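You operate a simulated robot arm through the tools that you are given. There is no shell and no other tool. Be economical: measure what you need, move in short steps, check, and stop when the job is done.

You are at the controls of a simulated robot arm. One attempt, no reset.

TASK
Wipe the orange stick in the copier, then copy the lesson onto it.
Fine: returned sticks are always wiped; one press at WIPE, one at COPY, wait for DONE each time; switch off at the end; the stick stays in.

It is judged by the outcome, as a careful person would: the job done as asked, and still so three seconds after it is handed in. It fails if anything else is knocked over, pushed out of place, dropped, spilled or broken.

THE ROBOT
A 6-joint arm with a two-finger gripper, on a carriage that runs on a rail from [-2223, 43] to [116, -2] (x, y) and turns from -2.618 to 3.176 rad about z. Base frame: it is fixed where the carriage stands at the start and does not move with it; the origin is on the floor, on the carriage's upright axis, x ahead of it, y to its left, z up. Readings come in mm, rad, newtons and seconds.
Its first joint turns from -2.897 to 2.897 rad. Places, roughly: stick copier [800, 600, 800]; stick copier key [800, 600, 800]; stick copier knob [700, 600, 800]; stick copier switch [900, 600, 800]. Payload 5 kg.
Tool frame: the origin (TCP) lies between the finger pads and is the grasp point; the fingertips stand 30 mm ahead of it; z points along the fingers, y is the line along which they close. The gripper opens to 176 mm. The gripper's body begins 153 mm behind the TCP.
Orientation is that of the tool frame in the base frame, as a unit quaternion [x, y, z, w]. With the fingers straight down and closing along the base's y, the tool's x points along the base's -x, its y along +y and its z along -z.

THE INTERFACE
- The arm moves only by the tool play_rows. Its argument "deltas" is text: rows parted by semicolons, each of 7 numbers parted by spaces: the finger opening in mm, from 0 to 176, then the shift along the tool's x, y, z in units of 25 mm (1.0 is 25 mm), then the turn, a rotation vector about the tool's x, y, z in units of 8 degrees (1.0 is 8 degrees). In form: gripper dx dy dz ax ay az; .... A call has 1 to 12 rows; each row shifts and turns the commanded pose from where the row before left it, along the tool's axes as they then stand. A call with a number of a shift or a turn outside -1 to 1 is refused whole. Rows are played at 5 a second. More than 50 mm and 0.15 rad between two rows, or a gripper value outside its range, and nothing of the call is played. Where a pose cannot be reached the arm comes as near as it can. A force on the tool above 40 N (or 10 N above the force at the start of the call, whichever is more), or a blocked arm, ends the call early, and 0.2 s more pass. Each finger halts on what it meets, pressing with about 45 N; the grip force reading is that of the motor and also rises with nothing between the fingers. The clock runs only during rows and for 0.2 s after the last one: add rows that do not move to give the fingers time. It gives the time, the measured TCP pose, the force on the tool (base axes), the opening and the grip force at its end, in the units of the frame above (readings bear some noise), with the torque about the TCP (base axes, N m) and any sound that the robot's microphone picked up.
- Cameras (640 x 400 px; columns grow to the right, rows downward): "scene" is now at [54.1, 255.2, 1600.3]; the picture's right is [0.51, -0.86, 0.00], its down [-0.53, -0.31, -0.79] and it looks along [0.68, 0.40, -0.61] (base axes); focal length 253 px, centre (320, 200). "wrist" rides on the gripper at [67, -9, -183] in the tool frame; the picture's right is [0.14, 0.99, 0.00], its down [-0.92, 0.13, -0.36] and it looks along [-0.36, 0.05, 0.93] (tool axes); focal length 251 px, centre (320, 200). There is no depth. A picture from a camera that has moved, and an enlarged one, comes with that camera's place and axes in the base frame and with its lens.
- get_image(camera): a new picture of that camera. No time passes.
- move_column(by): slides the trunk up (or, below 0, down) by that many mm; the arm and the scene camera ride with it, the base frame stays. It gives what a move gives, with no picture.
- drive_base(legs): drives the robot by 1 to 6 legs, each [ahead, left, turn to the left] in mm, mm and rad, along the robot's own axes; the way and the turn of a leg run together, so that a leg with both is an arc; at most 1500 mm and 3.142 rad a leg. The arm and the cameras ride along, it lands a little off, and it stops where it bumps. It keeps to its track: a leg is cut to what the track allows. It gives what a move gives.
- turn_head(pan, tilt): turns the head with the scene camera to pan (to the left, within 2.094 rad either way) and tilt (down, from -0.506 to 1.204), counted from straight ahead of the robot. It gives what a move gives.
- zoom(camera, box): a new picture of the part [left, top, right, bottom] of that camera's present view, enlarged. No time passes.
- sign_off(): hands the job in; it is judged then, once.

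Go step by step. Nothing tells you exact positions but the pictures and the camera data: compare them with the known pose of the tool, close in by small moves and look again before you grip or let go. The budget is 120 turns and 82 pictures, counting those below and the enlarged ones. Unless the task says otherwise, let go and move clear before handing in, and close with one line.

The tools are called after "Request:" as a command line: name --argument value ..., lists and objects as JSON in quotes. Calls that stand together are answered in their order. play_rows: Moves the arm, as the interface text tells. Its arguments: {"type":"object","properties":{"deltas":{"type":"string"}},"required":["deltas"]} The other tools are called the same way: move_column (by) slides the trunk up or down; drive_base (legs) drives the base; turn_head (pan, tilt) turns the head that bears the scene camera; get_image (camera) takes a picture; zoom (camera, box) takes an enlarged picture of a part of a camera's view; sign_off () hands the job in.

At the start:

```text
time: 0.0
eef_pos: [644.0, 397.6, 1123.2]
ee_rot: [0.0, 1.0, -0.001, 0.0]
contact_force: [-0.7, -0.3, -0.5]
moment: [-0.03, -0.01, 0.02]
finger_gap: 175.9
finger_force: 0.1
trunk travel left (down, up): [-150.0, 200.0]
robot x, y, heading: [3.6, -1.3, -0.0]
head pan, tilt: [0.531, 0.658]
```

scene: 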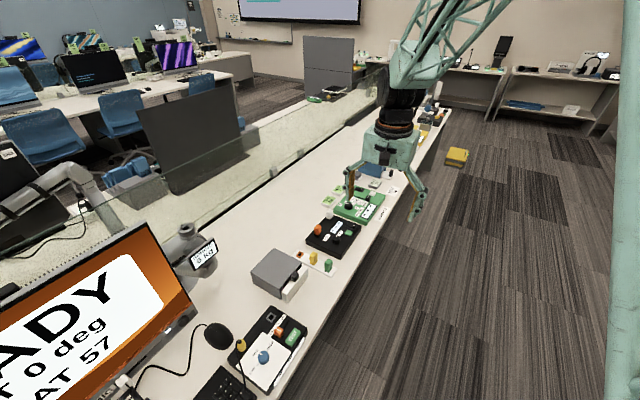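
wrist: 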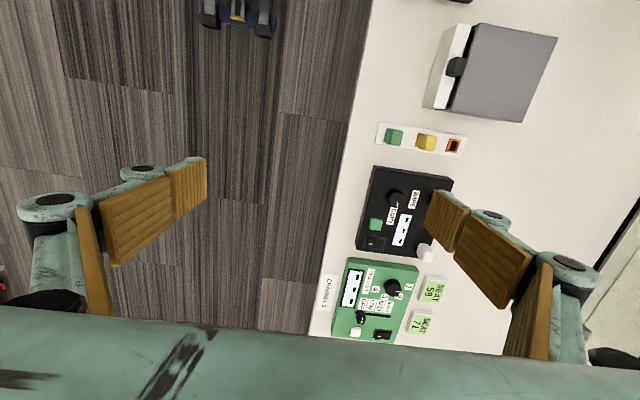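

I see a row of devices on a bench to the left of the robot. I'll zoom in to identify the stick copier.

Request:
zoom --camera "wrist" --box '[320, 100, 520, 350]'

Request:
zoom --camera "scene" --box '[220, 170, 400, 300]'

```text
1.60 times, centred on (420, 225) of wrist
camera zoom: at [576.6, 389.2, 1306.4], right [-0.14, 0.99, 0.0], down [0.92, 0.13, 0.36], along [0.36, 0.05, -0.93], focal length 402 px, centre (160, 160)
```

zoom: 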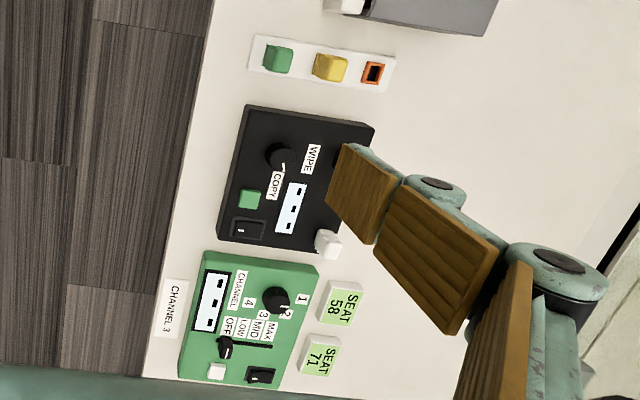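

```text
3.08 times, centred on (310, 235) of scene
camera zoom: at [54.1, 255.2, 1600.3], right [0.51, -0.86, 0.0], down [-0.53, -0.31, -0.79], along [0.68, 0.4, -0.61], focal length 779 px, centre (351, 92)
```

zoom: 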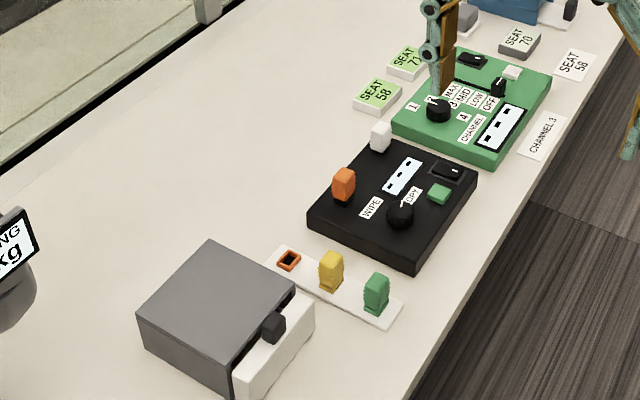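

The copier is the black box: the orange stick is in it, and it has a mode knob (WIPE/COPY), a green key, a rocker switch and a small window. The key sits at the edge of reach, so I'll drive ahead along the rail and look again.

Request:
drive_base --legs '[[105, 0, 0]]'

Request:
turn_head --pan 0.75 --tilt 0.75

Request:
get_image --camera "wrist"

Request:
get_image --camera "scene"

```text
time: 1.2
eef_pos: [748.9, 394.5, 1122.3]
ee_rot: [0.0, 1.0, 0.001, 0.0]
contact_force: [-0.1, -0.4, -0.5]
moment: [0.01, 0.01, 0.03]
finger_gap: 175.9
finger_force: 0.1
trunk travel left (down, up): [-150.0, 200.0]
robot x, y, heading: [105.0, -1.4, -0.003]
head pan, tilt: [0.531, 0.658]
```

```text
time: 1.9
eef_pos: [748.4, 396.8, 1123.1]
ee_rot: [0.0, 1.0, -0.001, 0.0]
contact_force: [-0.5, -0.3, 0.8]
moment: [0.02, 0.02, -0.02]
finger_gap: 176.4
finger_force: 0.1
trunk travel left (down, up): [-150.0, 200.0]
robot x, y, heading: [104.2, -5.3, 0.004]
head pan, tilt: [0.75, 0.75]
```

```text
77 pictures are left
camera wrist: at [681.6, 387.4, 1306.3], right [-0.14, 0.99, 0.0], down [0.92, 0.13, 0.36], along [0.36, 0.05, -0.93], focal length 251 px, centre (320, 200)
```

wrist: 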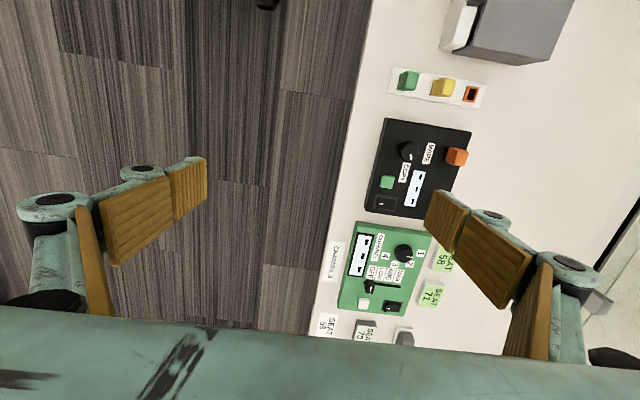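

```text
76 pictures are left
camera scene: at [145.1, 265.9, 1592.5], right [0.68, -0.73, 0.0], down [-0.5, -0.46, -0.73], along [0.54, 0.5, -0.68], focal length 253 px, centre (320, 200)
```

scene: 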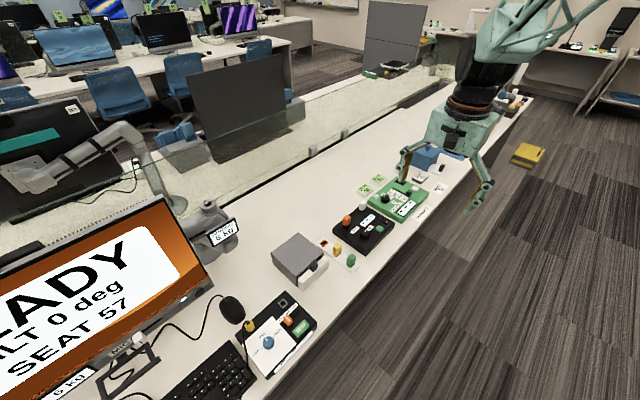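

I'll move the arm above the knob with the fingers narrowed, staying well above the bench, for a closer look.

Request:
play_rows --deltas "100 0 1 0 0 0 0;100 0 1 0 0 0 0;60 0 1 0 0 0 0;60 0 1 0 0 0 0;60 0 1 0 0 0 0;60 0 1 0.5 0 0 0;60 0 1 1 0 0 0;60 0 0 1 0 0 0;60 0 0 0 0 0 0"

Request:
get_image --camera "wrist"

```text
time: 4.0
eef_pos: [749.0, 570.4, 1060.1]
ee_rot: [0.0, 1.0, 0.0, -0.001]
contact_force: [0.0, 0.3, -0.9]
moment: [-0.02, 0.06, -0.01]
finger_gap: 60.0
finger_force: 0.1
trunk travel left (down, up): [-150.0, 200.0]
robot x, y, heading: [103.6, -4.5, -0.003]
head pan, tilt: [0.75, 0.75]
```

```text
75 pictures are left
camera wrist: at [683.8, 562.1, 1242.8], right [-0.14, 0.99, 0.0], down [0.92, 0.13, 0.36], along [0.36, 0.05, -0.93], focal length 251 px, centre (320, 200)
```

wrist: 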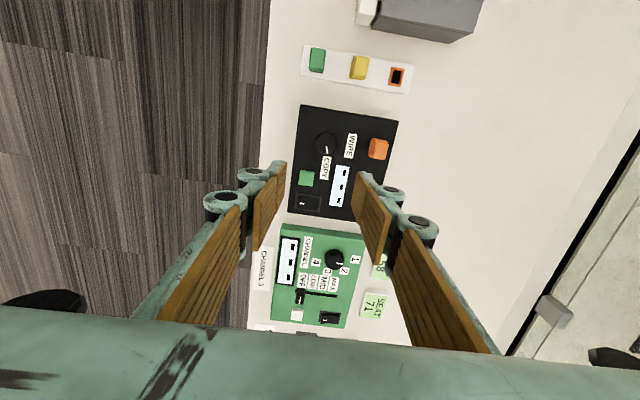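

Request:
zoom --camera "wrist" --box '[280, 95, 410, 225]'

Request:
zoom --camera "scene" --box '[325, 195, 405, 265]'

```text
3.08 times, centred on (345, 160) of wrist
camera zoom: at [683.8, 562.1, 1242.8], right [-0.14, 0.99, 0.0], down [0.92, 0.13, 0.36], along [0.36, 0.05, -0.93], focal length 774 px, centre (243, 323)
```

zoom: 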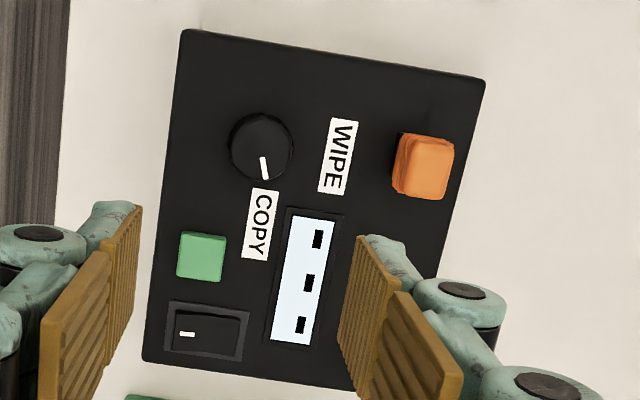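

```text
5.71 times, centred on (365, 230) of scene
camera zoom: at [145.2, 266.2, 1592.5], right [0.68, -0.73, 0.0], down [-0.5, -0.47, -0.73], along [0.53, 0.5, -0.68], focal length 1447 px, centre (63, 29)
```

zoom: 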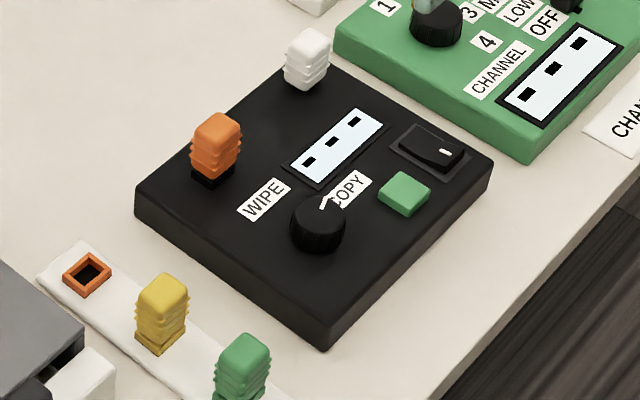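

The knob's pointer is at COPY, and I estimate its top at about [752, 583, 775]. The white stick next to it looks like the lesson master. I'll come down over the knob with the fingers open and check.

Request:
play_rows --deltas "70 -0.12 0.5 1 0 0 0;70 0 0 1 0 0 0;70 0 0 1 0 0 0;70 0 0 1 0 0 0;70 0 0 1 0 0 0;70 0 0 1 0 0 0;70 0 0 1 0 0 0;70 0 0 1 0 0 0;70 0 0 0 0 0 0"

Request:
get_image --camera "wrist"

Request:
zoom --camera "scene" --box '[325, 195, 405, 265]'

```text
time: 6.0
eef_pos: [754.4, 585.5, 859.1]
ee_rot: [0.0, 1.0, 0.0, 0.001]
contact_force: [0.4, 0.2, -0.1]
moment: [-0.04, 0.01, -0.03]
finger_gap: 69.9
finger_force: 0.1
trunk travel left (down, up): [-150.0, 200.0]
robot x, y, heading: [106.3, -2.5, 0.005]
head pan, tilt: [0.75, 0.75]
```

```text
72 pictures are left
camera wrist: at [687.3, 576.3, 1043.9], right [-0.14, 0.99, 0.0], down [0.92, 0.13, 0.36], along [0.36, 0.05, -0.93], focal length 251 px, centre (320, 200)
```

wrist: 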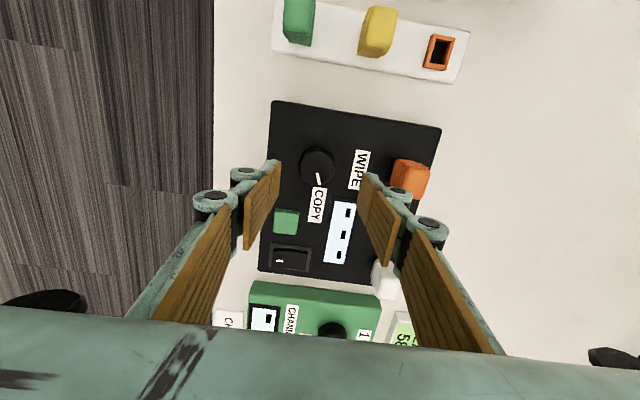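

```text
5.71 times, centred on (365, 230) of scene
camera zoom: at [145.3, 266.3, 1592.5], right [0.68, -0.73, 0.0], down [-0.5, -0.47, -0.73], along [0.53, 0.5, -0.68], focal length 1447 px, centre (63, 29)
```

zoom: 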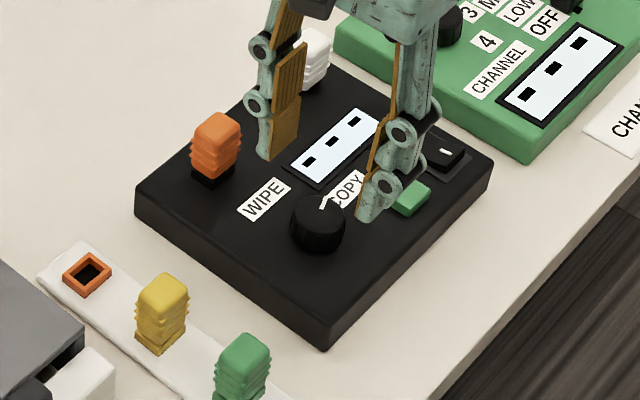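

The knob is between the fingers in y, at about x 750, y 582. I'll lower further in small steps.

Request:
play_rows --deltas "70 0.16 -0.12 0.6 0 0 0;70 0 0 0.6 0 0 0;70 0 0 0 0 0 0"

Request:
get_image --camera "wrist"

Request:
zoom --camera "scene" --box '[345, 205, 405, 255]'

```text
time: 6.8
eef_pos: [749.4, 581.1, 830.0]
ee_rot: [0.0, 1.0, 0.0, 0.0]
contact_force: [0.5, 1.1, -1.1]
moment: [-0.03, 0.04, 0.01]
finger_gap: 70.0
finger_force: 0.1
trunk travel left (down, up): [-150.0, 200.0]
robot x, y, heading: [104.6, -3.7, 0.002]
head pan, tilt: [0.75, 0.75]
```

```text
70 pictures are left
camera wrist: at [682.6, 572.4, 1013.7], right [-0.14, 0.99, 0.0], down [0.92, 0.13, 0.36], along [0.36, 0.05, -0.93], focal length 251 px, centre (320, 200)
```

wrist: 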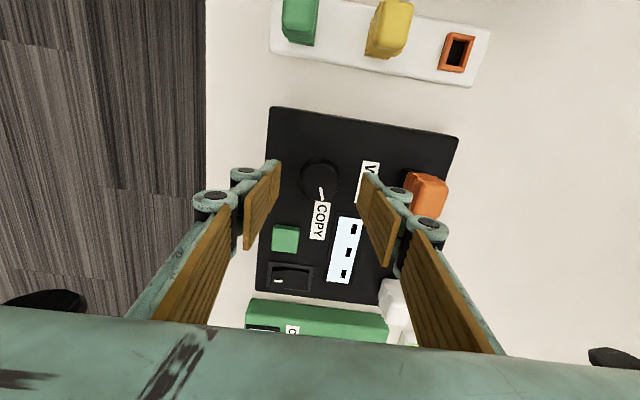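

```text
8.00 times, centred on (375, 230) of scene
camera zoom: at [145.3, 266.2, 1592.5], right [0.68, -0.73, 0.0], down [-0.5, -0.47, -0.73], along [0.53, 0.5, -0.68], focal length 2025 px, centre (-120, -40)
```

zoom: 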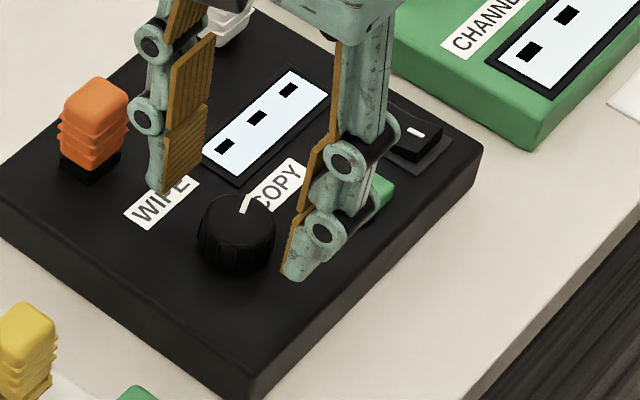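

Estimates agree on a knob at about (750, 582) with its top near 780. I'll lower 28 mm to straddle it, then look.

Request:
play_rows --deltas "70 0 0 0.6 0 0 0;70 0 0 0.5 0 0 0;70 0 0 0 0 0 0"

Request:
zoom --camera "scene" --box '[345, 205, 405, 255]'

Request:
zoom --camera "wrist" --box '[240, 120, 440, 245]'

```text
time: 7.5
eef_pos: [748.5, 579.4, 804.7]
ee_rot: [-0.001, 1.0, 0.0, 0.0]
contact_force: [-1.7, -0.6, 4.3]
moment: [0.05, 0.05, 0.03]
finger_gap: 70.0
finger_force: 0.1
trunk travel left (down, up): [-150.0, 200.0]
robot x, y, heading: [106.5, 0.2, 0.001]
head pan, tilt: [0.75, 0.75]
```

```text
8.00 times, centred on (375, 230) of scene
camera zoom: at [144.7, 265.7, 1592.6], right [0.68, -0.73, 0.0], down [-0.5, -0.47, -0.73], along [0.53, 0.5, -0.68], focal length 2025 px, centre (-120, -40)
```

zoom: 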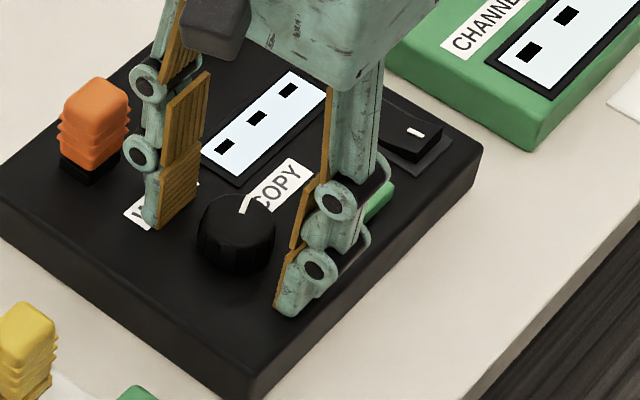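

```text
3.20 times, centred on (340, 182) of wrist
camera zoom: at [681.0, 571.4, 988.1], right [-0.14, 0.99, 0.0], down [0.92, 0.13, 0.36], along [0.36, 0.05, -0.93], focal length 805 px, centre (256, 256)
```

zoom: 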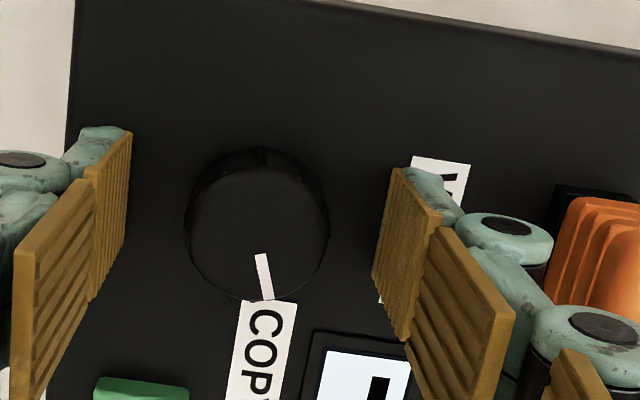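

I felt light contact, so the box top is at about z 775. I'll raise by 3 mm and close on the knob.

Request:
play_rows --deltas "70 0.04 0.06 -0.2 0 0 0;50 0 0 0 0 0 0;20 0 0 0 0 0 0;20 0 0 0 0 0 0;20 0 0 0 0 0 0"

Request:
zoom --camera "wrist" --box '[240, 120, 440, 245]'

```text
time: 8.8
eef_pos: [747.3, 580.6, 808.1]
ee_rot: [0.0, 1.0, 0.001, -0.001]
contact_force: [-0.4, -8.5, -2.6]
moment: [-0.27, -0.04, 0.1]
finger_gap: 36.5
finger_force: 44.6
trunk travel left (down, up): [-150.0, 200.0]
robot x, y, heading: [106.1, 2.0, -0.006]
head pan, tilt: [0.75, 0.75]
```

```text
3.20 times, centred on (340, 182) of wrist
camera zoom: at [679.8, 572.2, 991.7], right [-0.14, 0.99, 0.0], down [0.92, 0.13, 0.36], along [0.36, 0.05, -0.93], focal length 805 px, centre (256, 256)
```

zoom: 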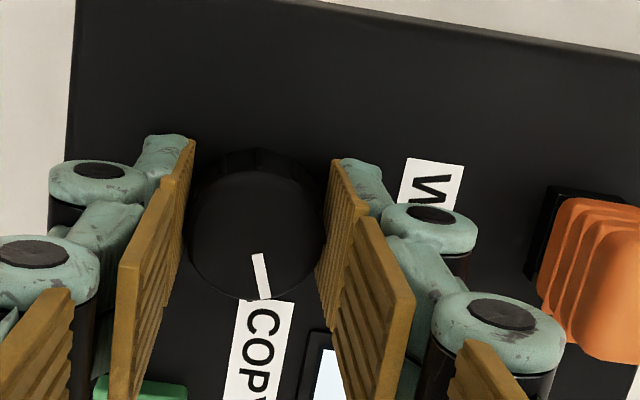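

I have the knob gripped at 36.5 mm. Now I'll turn it counter-clockwise toward WIPE, checking partway.

Request:
play_rows --deltas "20 0 -0.08 0 0 0 -1;20 0 0 0 0 0 -1;20 0 0 0 0 0 -1;20 0 0 0 0 0 -1;20 0 0 0 0 0 0"

Request:
zoom --camera "wrist" --box '[240, 120, 440, 245]'

Request:
zoom --camera "scene" --box '[345, 205, 405, 255]'

```text
time: 9.9
eef_pos: [746.5, 579.0, 808.2]
ee_rot: [-0.277, 0.961, 0.0, -0.001]
contact_force: [3.5, -5.9, -5.1]
moment: [-0.22, -0.02, -0.04]
finger_gap: 36.6
finger_force: 45.3
trunk travel left (down, up): [-150.0, 200.0]
robot x, y, heading: [104.3, -4.3, 0.002]
head pan, tilt: [0.75, 0.75]
```

```text
3.20 times, centred on (340, 182) of wrist
camera zoom: at [695.3, 536.4, 991.7], right [-0.64, 0.77, 0.0], down [0.71, 0.6, 0.36], along [0.28, 0.23, -0.93], focal length 805 px, centre (256, 256)
```

zoom: 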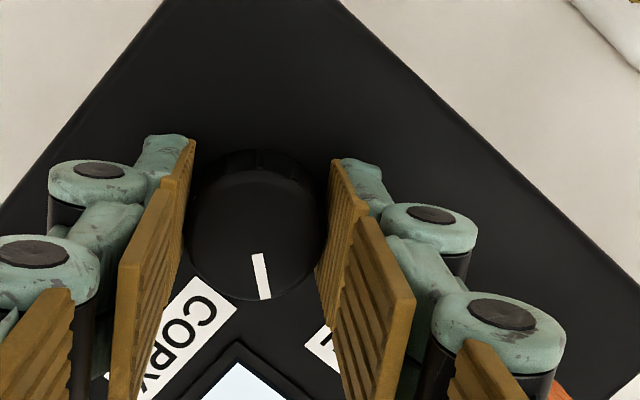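

```text
8.00 times, centred on (375, 230) of scene
camera zoom: at [145.5, 265.9, 1592.5], right [0.68, -0.73, 0.0], down [-0.5, -0.47, -0.73], along [0.53, 0.5, -0.68], focal length 2025 px, centre (-120, -40)
```

zoom: 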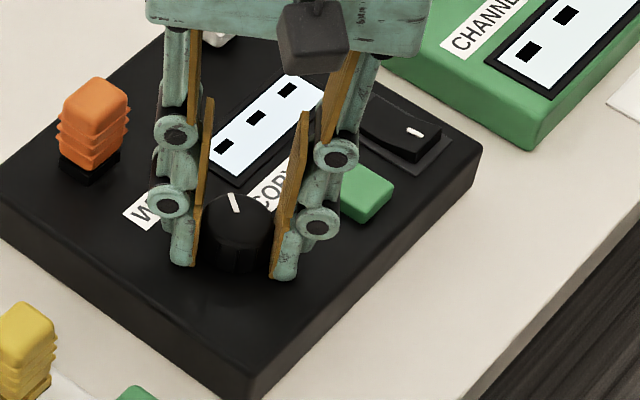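

The knob follows well and the pointer is now midway between the labels. I'll turn on toward WIPE.

Request:
play_rows --deltas "20 0 0 0 0 0 -1;20 0 0 0 0 0 -1;20 0 0 0 0 0 -1;20 0 0 0 0 0 -1;20 0 0 0 0 0 0"

Request:
zoom --camera "wrist" --box '[240, 120, 440, 245]'

```text
time: 11.2
eef_pos: [749.0, 578.5, 807.5]
ee_rot: [-0.53, 0.848, 0.0, -0.001]
contact_force: [15.8, -30.2, -1.4]
moment: [-1.03, -0.44, -0.09]
finger_gap: 36.4
finger_force: 44.7
trunk travel left (down, up): [-150.0, 200.0]
robot x, y, heading: [106.0, -6.4, 0.002]
head pan, tilt: [0.75, 0.75]
```

```text
3.20 times, centred on (340, 182) of wrist
camera zoom: at [727.3, 514.6, 991.7], right [-0.95, 0.31, 0.0], down [0.29, 0.89, 0.36], along [0.11, 0.34, -0.93], focal length 805 px, centre (256, 256)
```

zoom: 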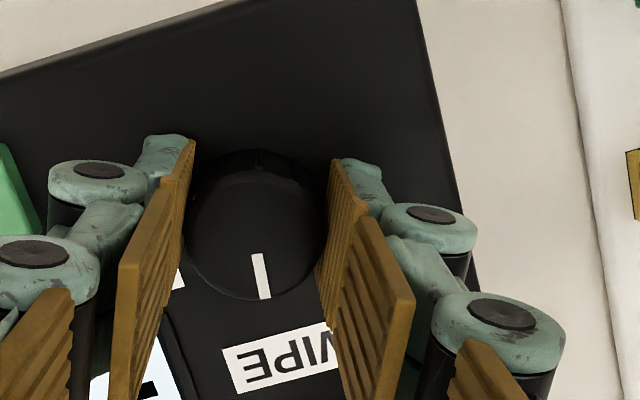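

The pointer's offset from the WIPE label now mirrors its starting offset from COPY. The side force suggests I've reached the stop, so I'll ease off, open and lift to check.

Request:
play_rows --deltas "20 0.06 -0.08 0 0 0 0;60 0 0 0 0 0 0;60 0 0 0 0 0 0;60 0 0 -1 0 0 0;60 0 0 -1 0 0 0;60 0 0 -1 0 0 0;60 0 0 -1 0 0 0;60 0 0 0 0 0 0"

Request:
zoom --camera "wrist" --box '[220, 100, 420, 225]'

Request:
zoom --camera "scene" --box '[335, 200, 405, 260]'

```text
time: 12.9
eef_pos: [747.7, 577.9, 908.7]
ee_rot: [-0.531, 0.848, -0.001, 0.0]
contact_force: [-0.9, 0.3, 0.8]
moment: [0.05, -0.03, -0.03]
finger_gap: 60.0
finger_force: 0.1
trunk travel left (down, up): [-150.0, 200.0]
robot x, y, heading: [108.3, -2.0, 0.003]
head pan, tilt: [0.75, 0.75]
```

```text
3.20 times, centred on (320, 162) of wrist
camera zoom: at [726.6, 514.7, 1092.6], right [-0.95, 0.31, 0.0], down [0.29, 0.89, 0.36], along [0.11, 0.34, -0.93], focal length 805 px, centre (320, 320)
```

zoom: 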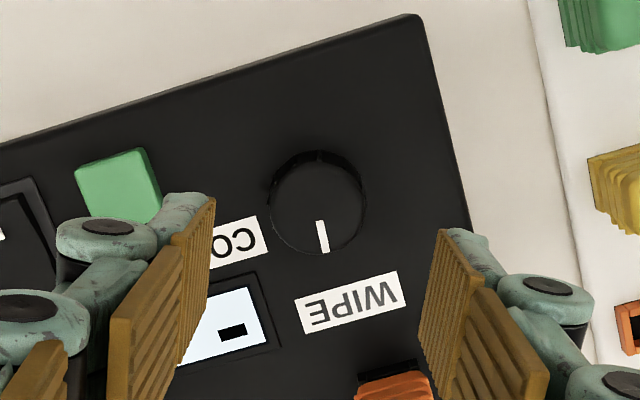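

```text
6.67 times, centred on (370, 230) of scene
camera zoom: at [144.8, 265.5, 1592.6], right [0.68, -0.73, 0.0], down [-0.5, -0.47, -0.73], along [0.53, 0.5, -0.68], focal length 1688 px, centre (-13, 0)
```

zoom: 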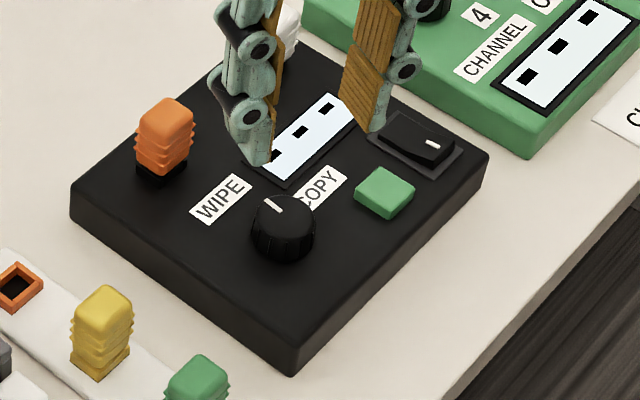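

The knob now points to WIPE, 60° from where it started. Next I'll inspect the rocker switch and display to see whether the copier is powered.

Request:
zoom --camera "scene" --box '[370, 205, 410, 235]'

Request:
get_image --camera "wrist"

```text
13.33 times, centred on (390, 220) of scene
camera zoom: at [144.8, 265.5, 1592.6], right [0.68, -0.73, 0.0], down [-0.5, -0.47, -0.73], along [0.53, 0.5, -0.68], focal length 3376 px, centre (-613, -67)
```

zoom: 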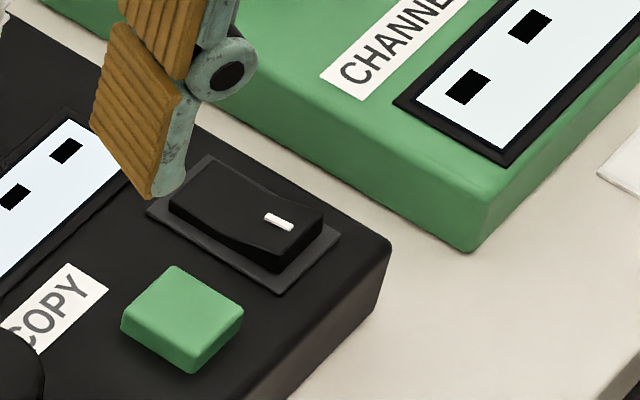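

```text
59 pictures are left
camera wrist: at [726.6, 514.7, 1092.6], right [-0.95, 0.31, 0.0], down [0.29, 0.89, 0.36], along [0.11, 0.34, -0.93], focal length 251 px, centre (320, 200)
```

wrist: 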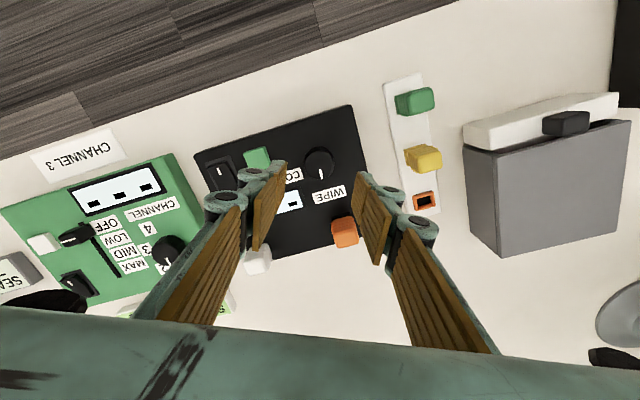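

Best estimate: the rocker's marked (−y) end stands up, so the copier is off and the display shows dashes. I'll close the fingers, turn back to the original yaw and hover above the rocker's marked end.

Request:
play_rows --deltas "40 0 0 0 0 0 1;20 0 0 0 0 0 1;0 0 0 0 0 0 1;0 0 0 0 0 0 1;0 0 0 0 0 0 1;0 0 0 0 0 0 1;0 0 0 0 0 0 1;0 0 0 0 0 0 1;0 0 0 0 0 0 0"

Request:
play_rows --deltas "0 -1 -0.5 0 0 0 0;0 -1 -0.6 0 0 0 0;0 -1 0 0 0 0 0;0 -1 0 0 0 0 0;0 -0.9 0 0.8 0 0 0;0 0 0 0.8 0 0 0;0 0 0 0 0 0 0"

Request:
get_image --camera "wrist"

Request:
zoom --camera "scene" --box '[345, 190, 425, 250]'

```text
time: 14.9
eef_pos: [747.0, 577.4, 906.9]
ee_rot: [0.0, 1.0, 0.0, 0.0]
contact_force: [-0.2, -0.4, -0.7]
moment: [0.03, 0.01, 0.01]
finger_gap: 0.0
finger_force: 45.4
trunk travel left (down, up): [-150.0, 200.0]
robot x, y, heading: [106.7, -0.5, 0.002]
head pan, tilt: [0.75, 0.75]
```

```text
time: 16.6
eef_pos: [871.0, 551.0, 864.4]
ee_rot: [0.0, 1.0, 0.0, 0.0]
contact_force: [0.9, -1.0, -1.0]
moment: [-0.1, 0.04, -0.04]
finger_gap: 0.0
finger_force: 44.6
trunk travel left (down, up): [-150.0, 200.0]
robot x, y, heading: [103.4, -3.5, 0.002]
head pan, tilt: [0.75, 0.75]
```

```text
58 pictures are left
camera wrist: at [803.8, 541.7, 1048.8], right [-0.14, 0.99, 0.0], down [0.92, 0.13, 0.36], along [0.36, 0.05, -0.93], focal length 251 px, centre (320, 200)
```

wrist: 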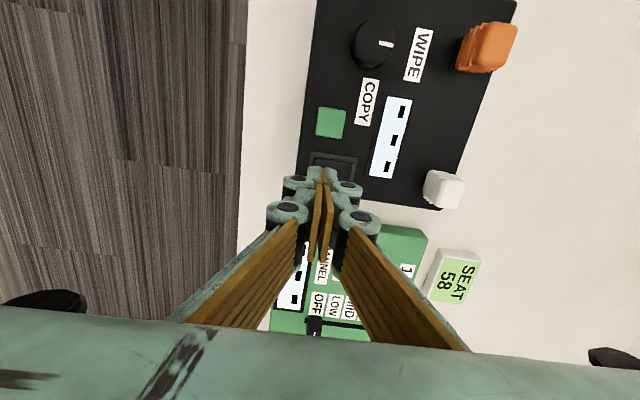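

```text
6.67 times, centred on (385, 220) of scene
camera zoom: at [145.2, 266.2, 1592.5], right [0.68, -0.73, 0.0], down [-0.5, -0.47, -0.73], along [0.53, 0.5, -0.68], focal length 1688 px, centre (-113, 67)
```

zoom: 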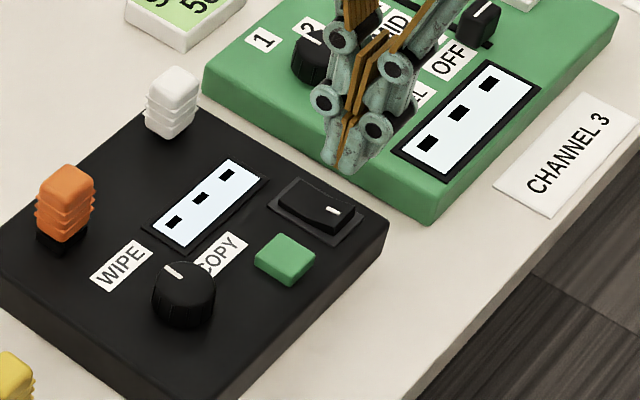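

The closed fingertips are directly over the rocker's marked end, at about (870, 551). I'll descend in fine steps to press it.

Request:
play_rows --deltas "0 0 0 0.75 0 0 0;0 0 0 0.75 0 0 0;0 0 0 0.2 0 0 0;0 0 0 0.2 0 0 0;0 0 0 0.2 0 0 0"

Request:
zoom --camera "scene" --box '[345, 190, 425, 250]'

```text
time: 17.8
eef_pos: [869.6, 549.4, 813.7]
ee_rot: [0.0, 1.0, -0.001, 0.0]
contact_force: [0.3, -0.7, -0.1]
moment: [0.03, -0.03, 0.03]
finger_gap: 0.0
finger_force: 45.1
trunk travel left (down, up): [-150.0, 200.0]
robot x, y, heading: [104.3, -0.0, -0.001]
head pan, tilt: [0.75, 0.75]
```

```text
6.67 times, centred on (385, 220) of scene
camera zoom: at [145.0, 265.8, 1592.5], right [0.68, -0.73, 0.0], down [-0.5, -0.47, -0.73], along [0.53, 0.5, -0.68], focal length 1688 px, centre (-113, 67)
```

zoom: 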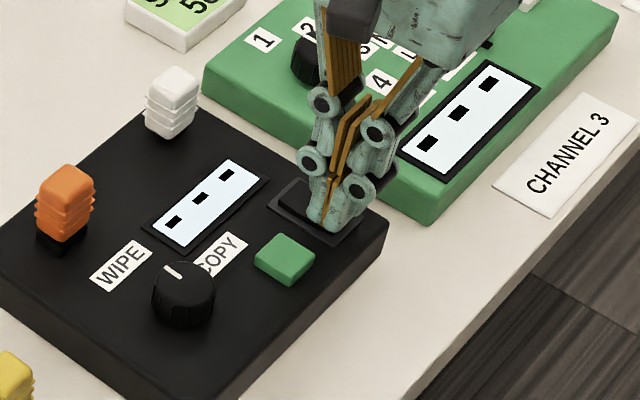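

No contact yet, so I'll continue down gently.

Request:
play_rows --deltas "0 0 0 0.12 0 0 0;0 0 0 0.12 0 0 0;0 0 0 0 0 0 0"

Request:
zoom --camera "scene" --box '[345, 190, 425, 250]'

```text
time: 18.6
eef_pos: [869.4, 549.4, 809.9]
ee_rot: [0.0, 1.0, 0.001, 0.001]
contact_force: [0.5, -0.1, 14.6]
moment: [0.09, -0.08, -0.02]
finger_gap: 0.0
finger_force: 45.2
trunk travel left (down, up): [-150.0, 200.0]
robot x, y, heading: [107.7, -3.7, 0.004]
head pan, tilt: [0.75, 0.75]
```

```text
6.67 times, centred on (385, 220) of scene
camera zoom: at [144.4, 265.4, 1592.7], right [0.68, -0.73, 0.0], down [-0.5, -0.47, -0.73], along [0.54, 0.5, -0.68], focal length 1688 px, centre (-113, 67)
```

zoom: 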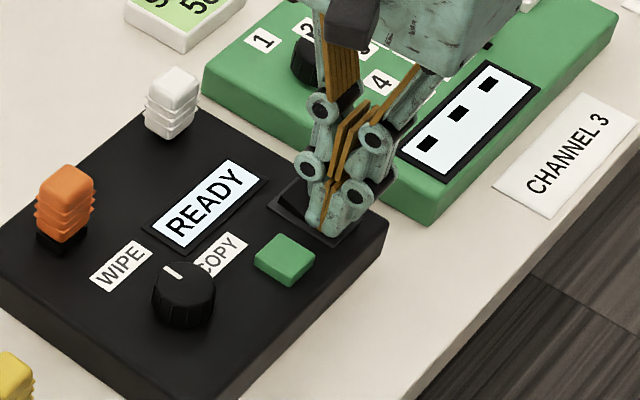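

The display reads READY, so the copier is on. I'll lift and move over the green key at about (819, 555).

Request:
play_rows --deltas "0 0 0 -1 0 0 0;0 0 0 -0.6 0 0 0;0 1 0.2 0 0 0 0;0 1 0 0 0 0 0;0 0 0 0.4 0 0 0;0 0 0 0 0 0 0"

Request:
zoom --camera "scene" --box '[345, 190, 425, 250]'

Request:
zoom --camera "wrist" --box '[240, 120, 400, 220]'

```text
time: 19.9
eef_pos: [819.5, 555.4, 838.2]
ee_rot: [0.0, 1.0, 0.0, 0.0]
contact_force: [-0.4, -0.3, -0.9]
moment: [-0.05, 0.02, 0.0]
finger_gap: 0.1
finger_force: 45.1
trunk travel left (down, up): [-150.0, 200.0]
robot x, y, heading: [103.2, -0.6, 0.003]
head pan, tilt: [0.75, 0.75]
```

```text
6.67 times, centred on (385, 220) of scene
camera zoom: at [145.2, 266.0, 1592.5], right [0.68, -0.73, 0.0], down [-0.5, -0.47, -0.73], along [0.53, 0.5, -0.68], focal length 1688 px, centre (-113, 67)
```

zoom: 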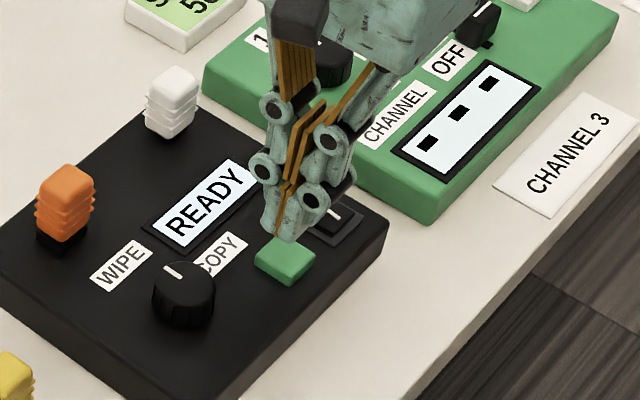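

```text
4.00 times, centred on (320, 170) of wrist
camera zoom: at [753.7, 547.4, 1023.5], right [-0.14, 0.99, 0.0], down [0.92, 0.13, 0.36], along [0.36, 0.05, -0.93], focal length 1006 px, centre (320, 320)
```

zoom: 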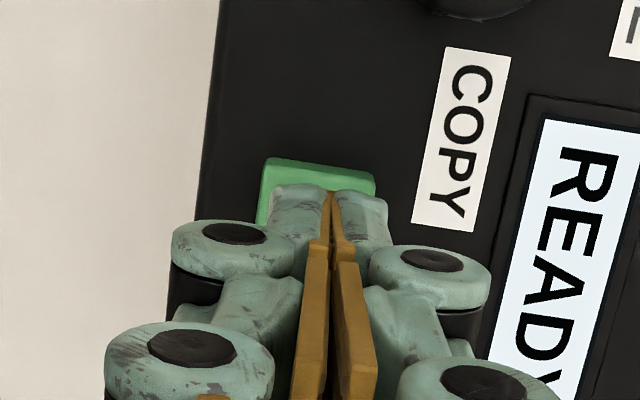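

The fingertips are above the key. I'll descend until just short of contact, then press once.

Request:
play_rows --deltas "0 0.04 -0.08 0.4 0 0 0;0 0 0 0.2 0 0 0;0 0 0 0 0 0 0"

Request:
zoom --camera "scene" --box '[355, 200, 415, 245]'

```text
time: 20.8
eef_pos: [819.7, 553.3, 825.2]
ee_rot: [0.0, 1.0, 0.0, 0.0]
contact_force: [0.2, 0.1, -0.3]
moment: [-0.04, 0.05, 0.0]
finger_gap: 0.1
finger_force: 45.1
trunk travel left (down, up): [-150.0, 200.0]
robot x, y, heading: [104.5, -1.5, -0.001]
head pan, tilt: [0.75, 0.75]
```

```text
8.89 times, centred on (385, 222) of scene
camera zoom: at [145.1, 266.0, 1592.5], right [0.68, -0.73, 0.0], down [-0.5, -0.47, -0.73], along [0.53, 0.5, -0.68], focal length 2250 px, centre (-258, 0)
```

zoom: 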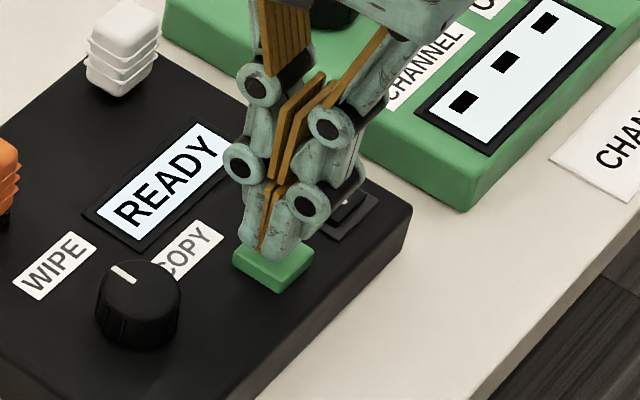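

I'll press now in fine steps, watching the force and the display.

Request:
play_rows --deltas "0 0 0 0.12 0 0 0;0 0 0 0.12 0 0 0;0 0 0 0.1 0 0 0"

Request:
zoom --camera "scene" --box '[355, 200, 415, 245]'

```text
time: 21.6
eef_pos: [818.6, 553.4, 816.1]
ee_rot: [0.001, 1.0, 0.0, 0.0]
contact_force: [-0.4, -0.2, -0.5]
moment: [-0.01, -0.01, 0.0]
finger_gap: 0.0
finger_force: 45.1
trunk travel left (down, up): [-150.0, 200.0]
robot x, y, heading: [107.3, -0.4, 0.001]
head pan, tilt: [0.75, 0.75]
```

```text
8.89 times, centred on (385, 222) of scene
camera zoom: at [145.0, 265.9, 1592.5], right [0.68, -0.73, 0.0], down [-0.5, -0.47, -0.73], along [0.53, 0.5, -0.68], focal length 2250 px, centre (-258, 0)
```

zoom: 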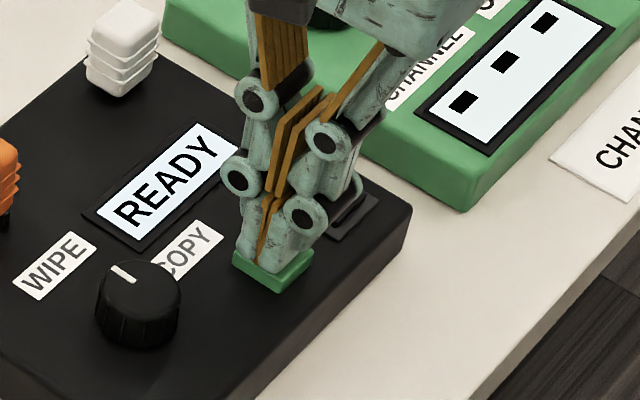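

No force yet; I'll go a few more millimetres.

Request:
play_rows --deltas "0 0 0 0.1 0 0 0;0 0 0 0.1 0 0 0"

Request:
zoom --camera "scene" --box '[355, 200, 415, 245]'

```text
time: 22.1
eef_pos: [819.6, 553.1, 810.0]
ee_rot: [0.0, 1.0, 0.0, 0.0]
contact_force: [0.2, 0.1, 0.2]
moment: [0.01, -0.02, -0.01]
finger_gap: 0.0
finger_force: 45.0
trunk travel left (down, up): [-150.0, 200.0]
robot x, y, heading: [104.1, 3.4, 0.004]
head pan, tilt: [0.75, 0.75]
```

```text
8.89 times, centred on (385, 222) of scene
camera zoom: at [145.0, 265.9, 1592.5], right [0.68, -0.73, 0.0], down [-0.5, -0.47, -0.73], along [0.53, 0.5, -0.68], focal length 2250 px, centre (-258, 0)
```

zoom: 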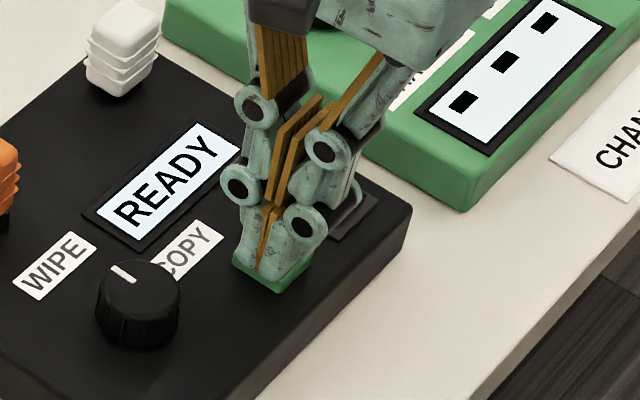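

Request:
play_rows --deltas "0 0 0 0.1 0 0 0;0 0 0 0.08 0 0 0"

Request:
zoom --camera "scene" --box '[355, 200, 415, 245]'

```text
time: 22.8
eef_pos: [819.0, 552.2, 805.4]
ee_rot: [0.0, 1.0, 0.001, -0.001]
contact_force: [0.3, 1.5, 3.7]
moment: [0.03, -0.01, -0.03]
finger_gap: 6.0
finger_force: 45.3
trunk travel left (down, up): [-150.0, 200.0]
robot x, y, heading: [105.4, -0.8, 0.003]
head pan, tilt: [0.75, 0.75]
heard: click
```

```text
8.89 times, centred on (385, 222) of scene
camera zoom: at [144.9, 265.8, 1592.6], right [0.68, -0.73, 0.0], down [-0.5, -0.47, -0.73], along [0.53, 0.5, -0.68], focal length 2250 px, centre (-258, 0)
```

zoom: 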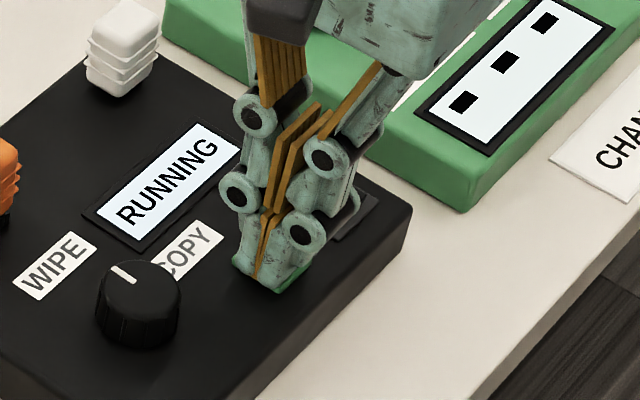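

A click and RUNNING: the wipe has started. I'll lift straight off and wait for DONE.

Request:
play_rows --deltas "0 0 0 -0.5 0 0 0;0 0 0 -1 0 0 0;0 0 0 -1 0 0 0;0 0 0 -1 0 0 0;0 0 0 -0.5 0 0 0;0 0 0 0 0 0 0;0 0 0 0 0 0 0;0 0 0 0 0 0 0;0 0 0 0 0 0 0;0 0 0 0 0 0 0;0 0 0 0 0 0 0;0 0 0 0 0 0 0"

Request:
zoom --camera "scene" --box '[335, 195, 415, 255]'

```text
time: 25.4
eef_pos: [820.0, 551.8, 904.4]
ee_rot: [0.0, 1.0, 0.0, 0.0]
contact_force: [0.3, -0.9, 0.4]
moment: [0.01, -0.01, 0.05]
finger_gap: 0.2
finger_force: 44.9
trunk travel left (down, up): [-150.0, 200.0]
robot x, y, heading: [104.3, 1.2, -0.003]
head pan, tilt: [0.75, 0.75]
```

```text
6.67 times, centred on (375, 225) of scene
camera zoom: at [145.0, 265.9, 1592.5], right [0.68, -0.73, 0.0], down [-0.5, -0.47, -0.73], along [0.53, 0.5, -0.68], focal length 1688 px, centre (-47, 33)
```

zoom: 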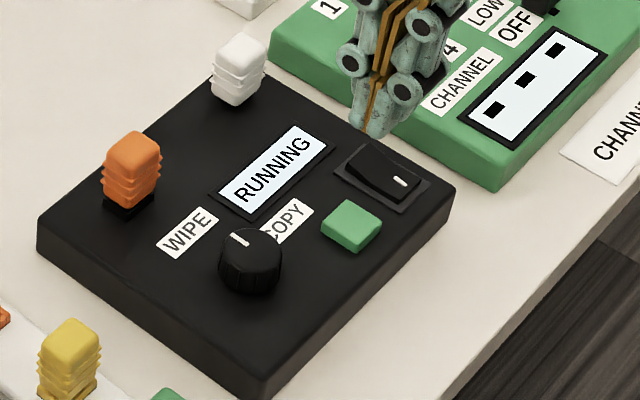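

Still running. Meanwhile I'll move above the knob, staying high, with the gripper yaw turned to match WIPE.

Request:
play_rows --deltas "20 1 0.5 0 0 0 0;40 1 0.6 0 0 0 0;60 0.88 0 0 0 0 0;70 0 0 0 0 0 -1;70 0 0 0 0 0 -1;70 0 0 0 0 0 -1;70 0 0 0 0 0 -1;70 0 0 0 0 0 -1;70 0 0 0 0 0 -1;70 0 0 0 0 0 -1;70 0 0 0 0 0 -0.5;70 0 0 0 0 0 0"

Request:
zoom --camera "scene" --box '[335, 195, 415, 255]'

Request:
zoom --camera "wrist" --box '[220, 100, 420, 225]'

```text
time: 27.9
eef_pos: [745.2, 581.4, 905.6]
ee_rot: [-0.501, 0.865, -0.001, 0.0]
contact_force: [-0.2, 0.7, 0.2]
moment: [-0.01, 0.01, -0.02]
finger_gap: 70.1
finger_force: 0.1
trunk travel left (down, up): [-150.0, 200.0]
robot x, y, heading: [108.9, -3.6, -0.002]
head pan, tilt: [0.75, 0.75]
```

```text
6.67 times, centred on (375, 225) of scene
camera zoom: at [145.0, 265.9, 1592.5], right [0.68, -0.73, 0.0], down [-0.5, -0.47, -0.73], along [0.53, 0.5, -0.68], focal length 1688 px, centre (-47, 33)
```

zoom: 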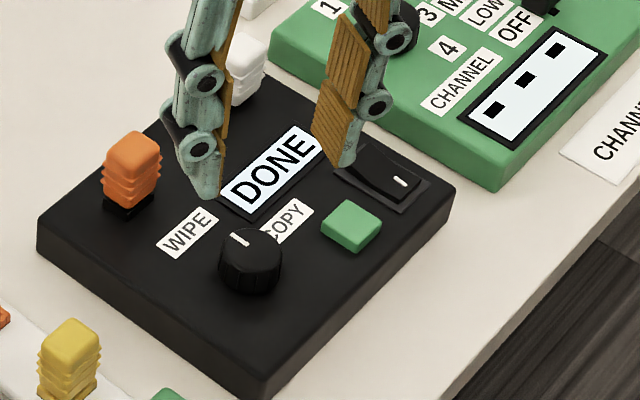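

```text
3.20 times, centred on (320, 162) of wrist
camera zoom: at [721.3, 519.1, 1090.0], right [-0.93, 0.37, 0.0], down [0.35, 0.86, 0.36], along [0.14, 0.34, -0.93], focal length 805 px, centre (320, 320)
```

zoom: 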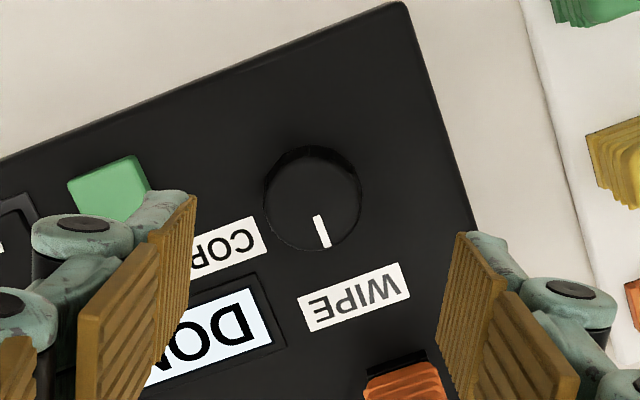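

The wipe shows DONE. Now I'll descend on the knob, grip and turn it clockwise 60° to COPY.

Request:
play_rows --deltas "70 0.03 -0.14 1 0 0 0;70 0 0 1 0 0 0;70 0 0 1 0 0 0;60 0 0 0.5 0 0 0;60 0 0 0.4 0 0 0;40 0 0 0 0 0 0;20 0 0 0 0 0 0;20 0 0 0 0 0 0;20 0 0 0 0 0 0"

Request:
zoom --camera "wrist" --box '[240, 120, 440, 245]'

```text
time: 29.9
eef_pos: [749.3, 578.5, 807.7]
ee_rot: [-0.501, 0.865, -0.001, -0.001]
contact_force: [-13.5, 7.3, -2.6]
moment: [0.35, 0.41, 0.0]
finger_gap: 36.7
finger_force: 44.7
trunk travel left (down, up): [-150.0, 200.0]
robot x, y, heading: [103.2, -4.8, -0.001]
head pan, tilt: [0.75, 0.75]
```

```text
3.20 times, centred on (340, 182) of wrist
camera zoom: at [723.0, 516.6, 991.9], right [-0.93, 0.37, 0.0], down [0.35, 0.86, 0.36], along [0.14, 0.34, -0.93], focal length 805 px, centre (256, 256)
```

zoom: 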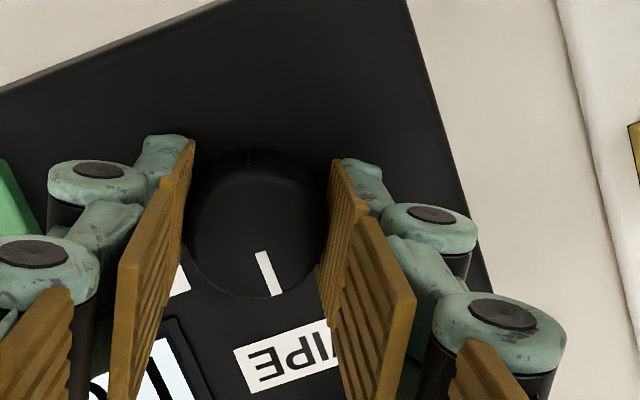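

Request:
play_rows --deltas "20 0 0.06 0 0 0 1;20 0 0 0 0 0 1;20 0 0 0 0 0 1;20 0 0 0 0 0 1;20 0 0 0 0 0 1;20 0 0 0 0 0 1;20 0 0 0 0 0 1;20 0 0 0 0 0 0.7;20 0 0 0 0 0 0"

Request:
zoom --camera "wrist" --box '[240, 120, 440, 245]'

```text
time: 31.9
eef_pos: [747.8, 580.7, 807.5]
ee_rot: [0.014, 1.0, 0.0, 0.0]
contact_force: [-28.8, 21.4, -5.8]
moment: [0.54, 1.05, 0.04]
finger_gap: 36.6
finger_force: 45.3
trunk travel left (down, up): [-150.0, 200.0]
robot x, y, heading: [104.1, -3.8, 0.002]
head pan, tilt: [0.75, 0.75]
```

```text
3.20 times, centred on (340, 182) of wrist
camera zoom: at [679.7, 573.8, 991.9], right [-0.11, 0.99, 0.0], down [0.93, 0.1, 0.36], along [0.36, 0.04, -0.93], focal length 805 px, centre (256, 256)
```

zoom: 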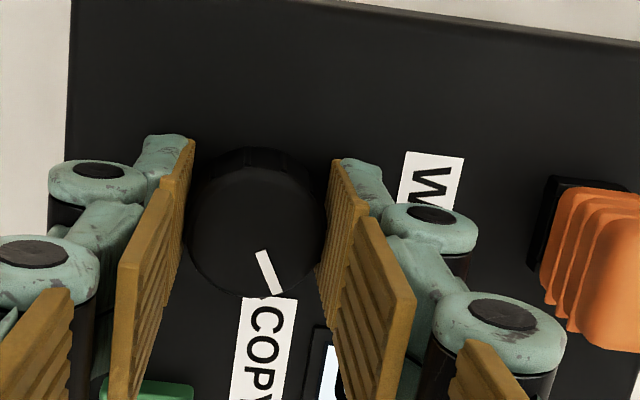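

The pointer is about 10° short of its starting COPY angle. I'll turn a bit more and relax the side load.

Request:
play_rows --deltas "20 0.07 0.06 0 0 0 0.6;20 0 0 0 0 0 0.7;20 0 0 0 0 0 0"

Request:
zoom --camera "wrist" --box '[240, 120, 440, 245]'

```text
time: 32.8
eef_pos: [748.1, 580.8, 808.5]
ee_rot: [0.104, 0.995, 0.0, 0.001]
contact_force: [-19.9, 19.7, -1.3]
moment: [0.53, 0.44, 0.08]
finger_gap: 36.3
finger_force: 45.1
trunk travel left (down, up): [-150.0, 200.0]
robot x, y, heading: [108.7, -4.9, -0.003]
head pan, tilt: [0.75, 0.75]
```

```text
3.20 times, centred on (340, 182) of wrist
camera zoom: at [680.0, 586.4, 991.9], right [0.07, 1.0, 0.0], down [0.93, -0.07, 0.36], along [0.36, -0.03, -0.93], focal length 805 px, centre (256, 256)
```

zoom: 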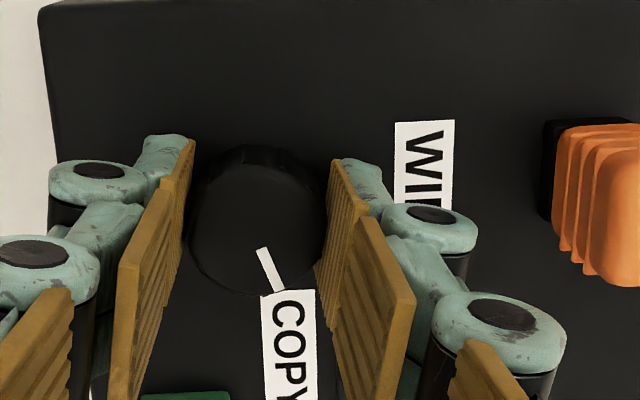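

Request:
play_rows --deltas "20 0.05 0.05 0 0 0 0.6;20 0 0 0 0 0 0;60 0 0 0 0 0 0;70 0 0 0 0 0 0;70 0 0 -1 0 0 0;70 0 0 -1 0 0 0;70 0 0 -1 0 0 0;70 0 0 -0.9 0 0 0;70 0 0 0 0 0 0"

Request:
zoom --camera "wrist" --box '[240, 100, 440, 225]'

Request:
zoom --camera "scene" --box '[335, 195, 415, 255]'

```text
time: 34.8
eef_pos: [748.2, 582.0, 907.7]
ee_rot: [0.146, 0.989, 0.0, 0.0]
contact_force: [-0.4, -0.5, 0.4]
moment: [0.06, -0.02, 0.03]
finger_gap: 69.9
finger_force: 0.0
trunk travel left (down, up): [-150.0, 200.0]
robot x, y, heading: [104.2, -5.9, -0.001]
head pan, tilt: [0.75, 0.75]
```

```text
3.20 times, centred on (340, 162) of wrist
camera zoom: at [681.2, 593.1, 1091.8], right [0.15, 0.99, 0.0], down [0.92, -0.14, 0.36], along [0.36, -0.06, -0.93], focal length 805 px, centre (256, 320)
```

zoom: 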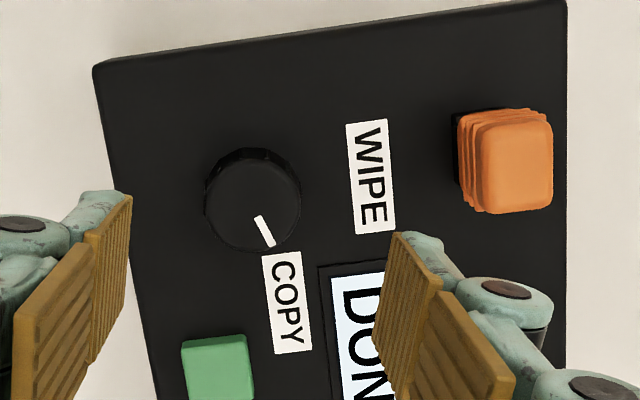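

```text
6.67 times, centred on (375, 225) of scene
camera zoom: at [144.8, 265.5, 1592.6], right [0.68, -0.73, 0.0], down [-0.5, -0.47, -0.73], along [0.53, 0.5, -0.68], focal length 1688 px, centre (-47, 33)
```

zoom: 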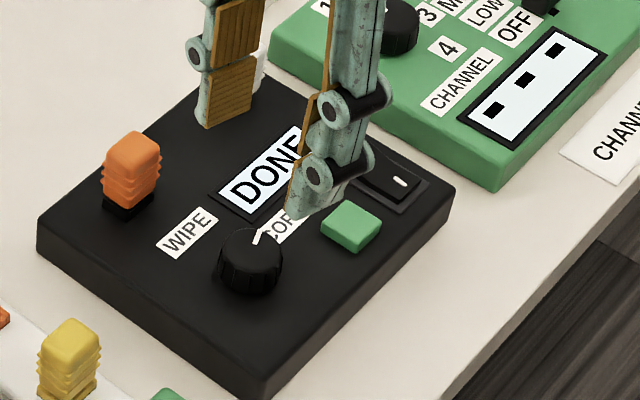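

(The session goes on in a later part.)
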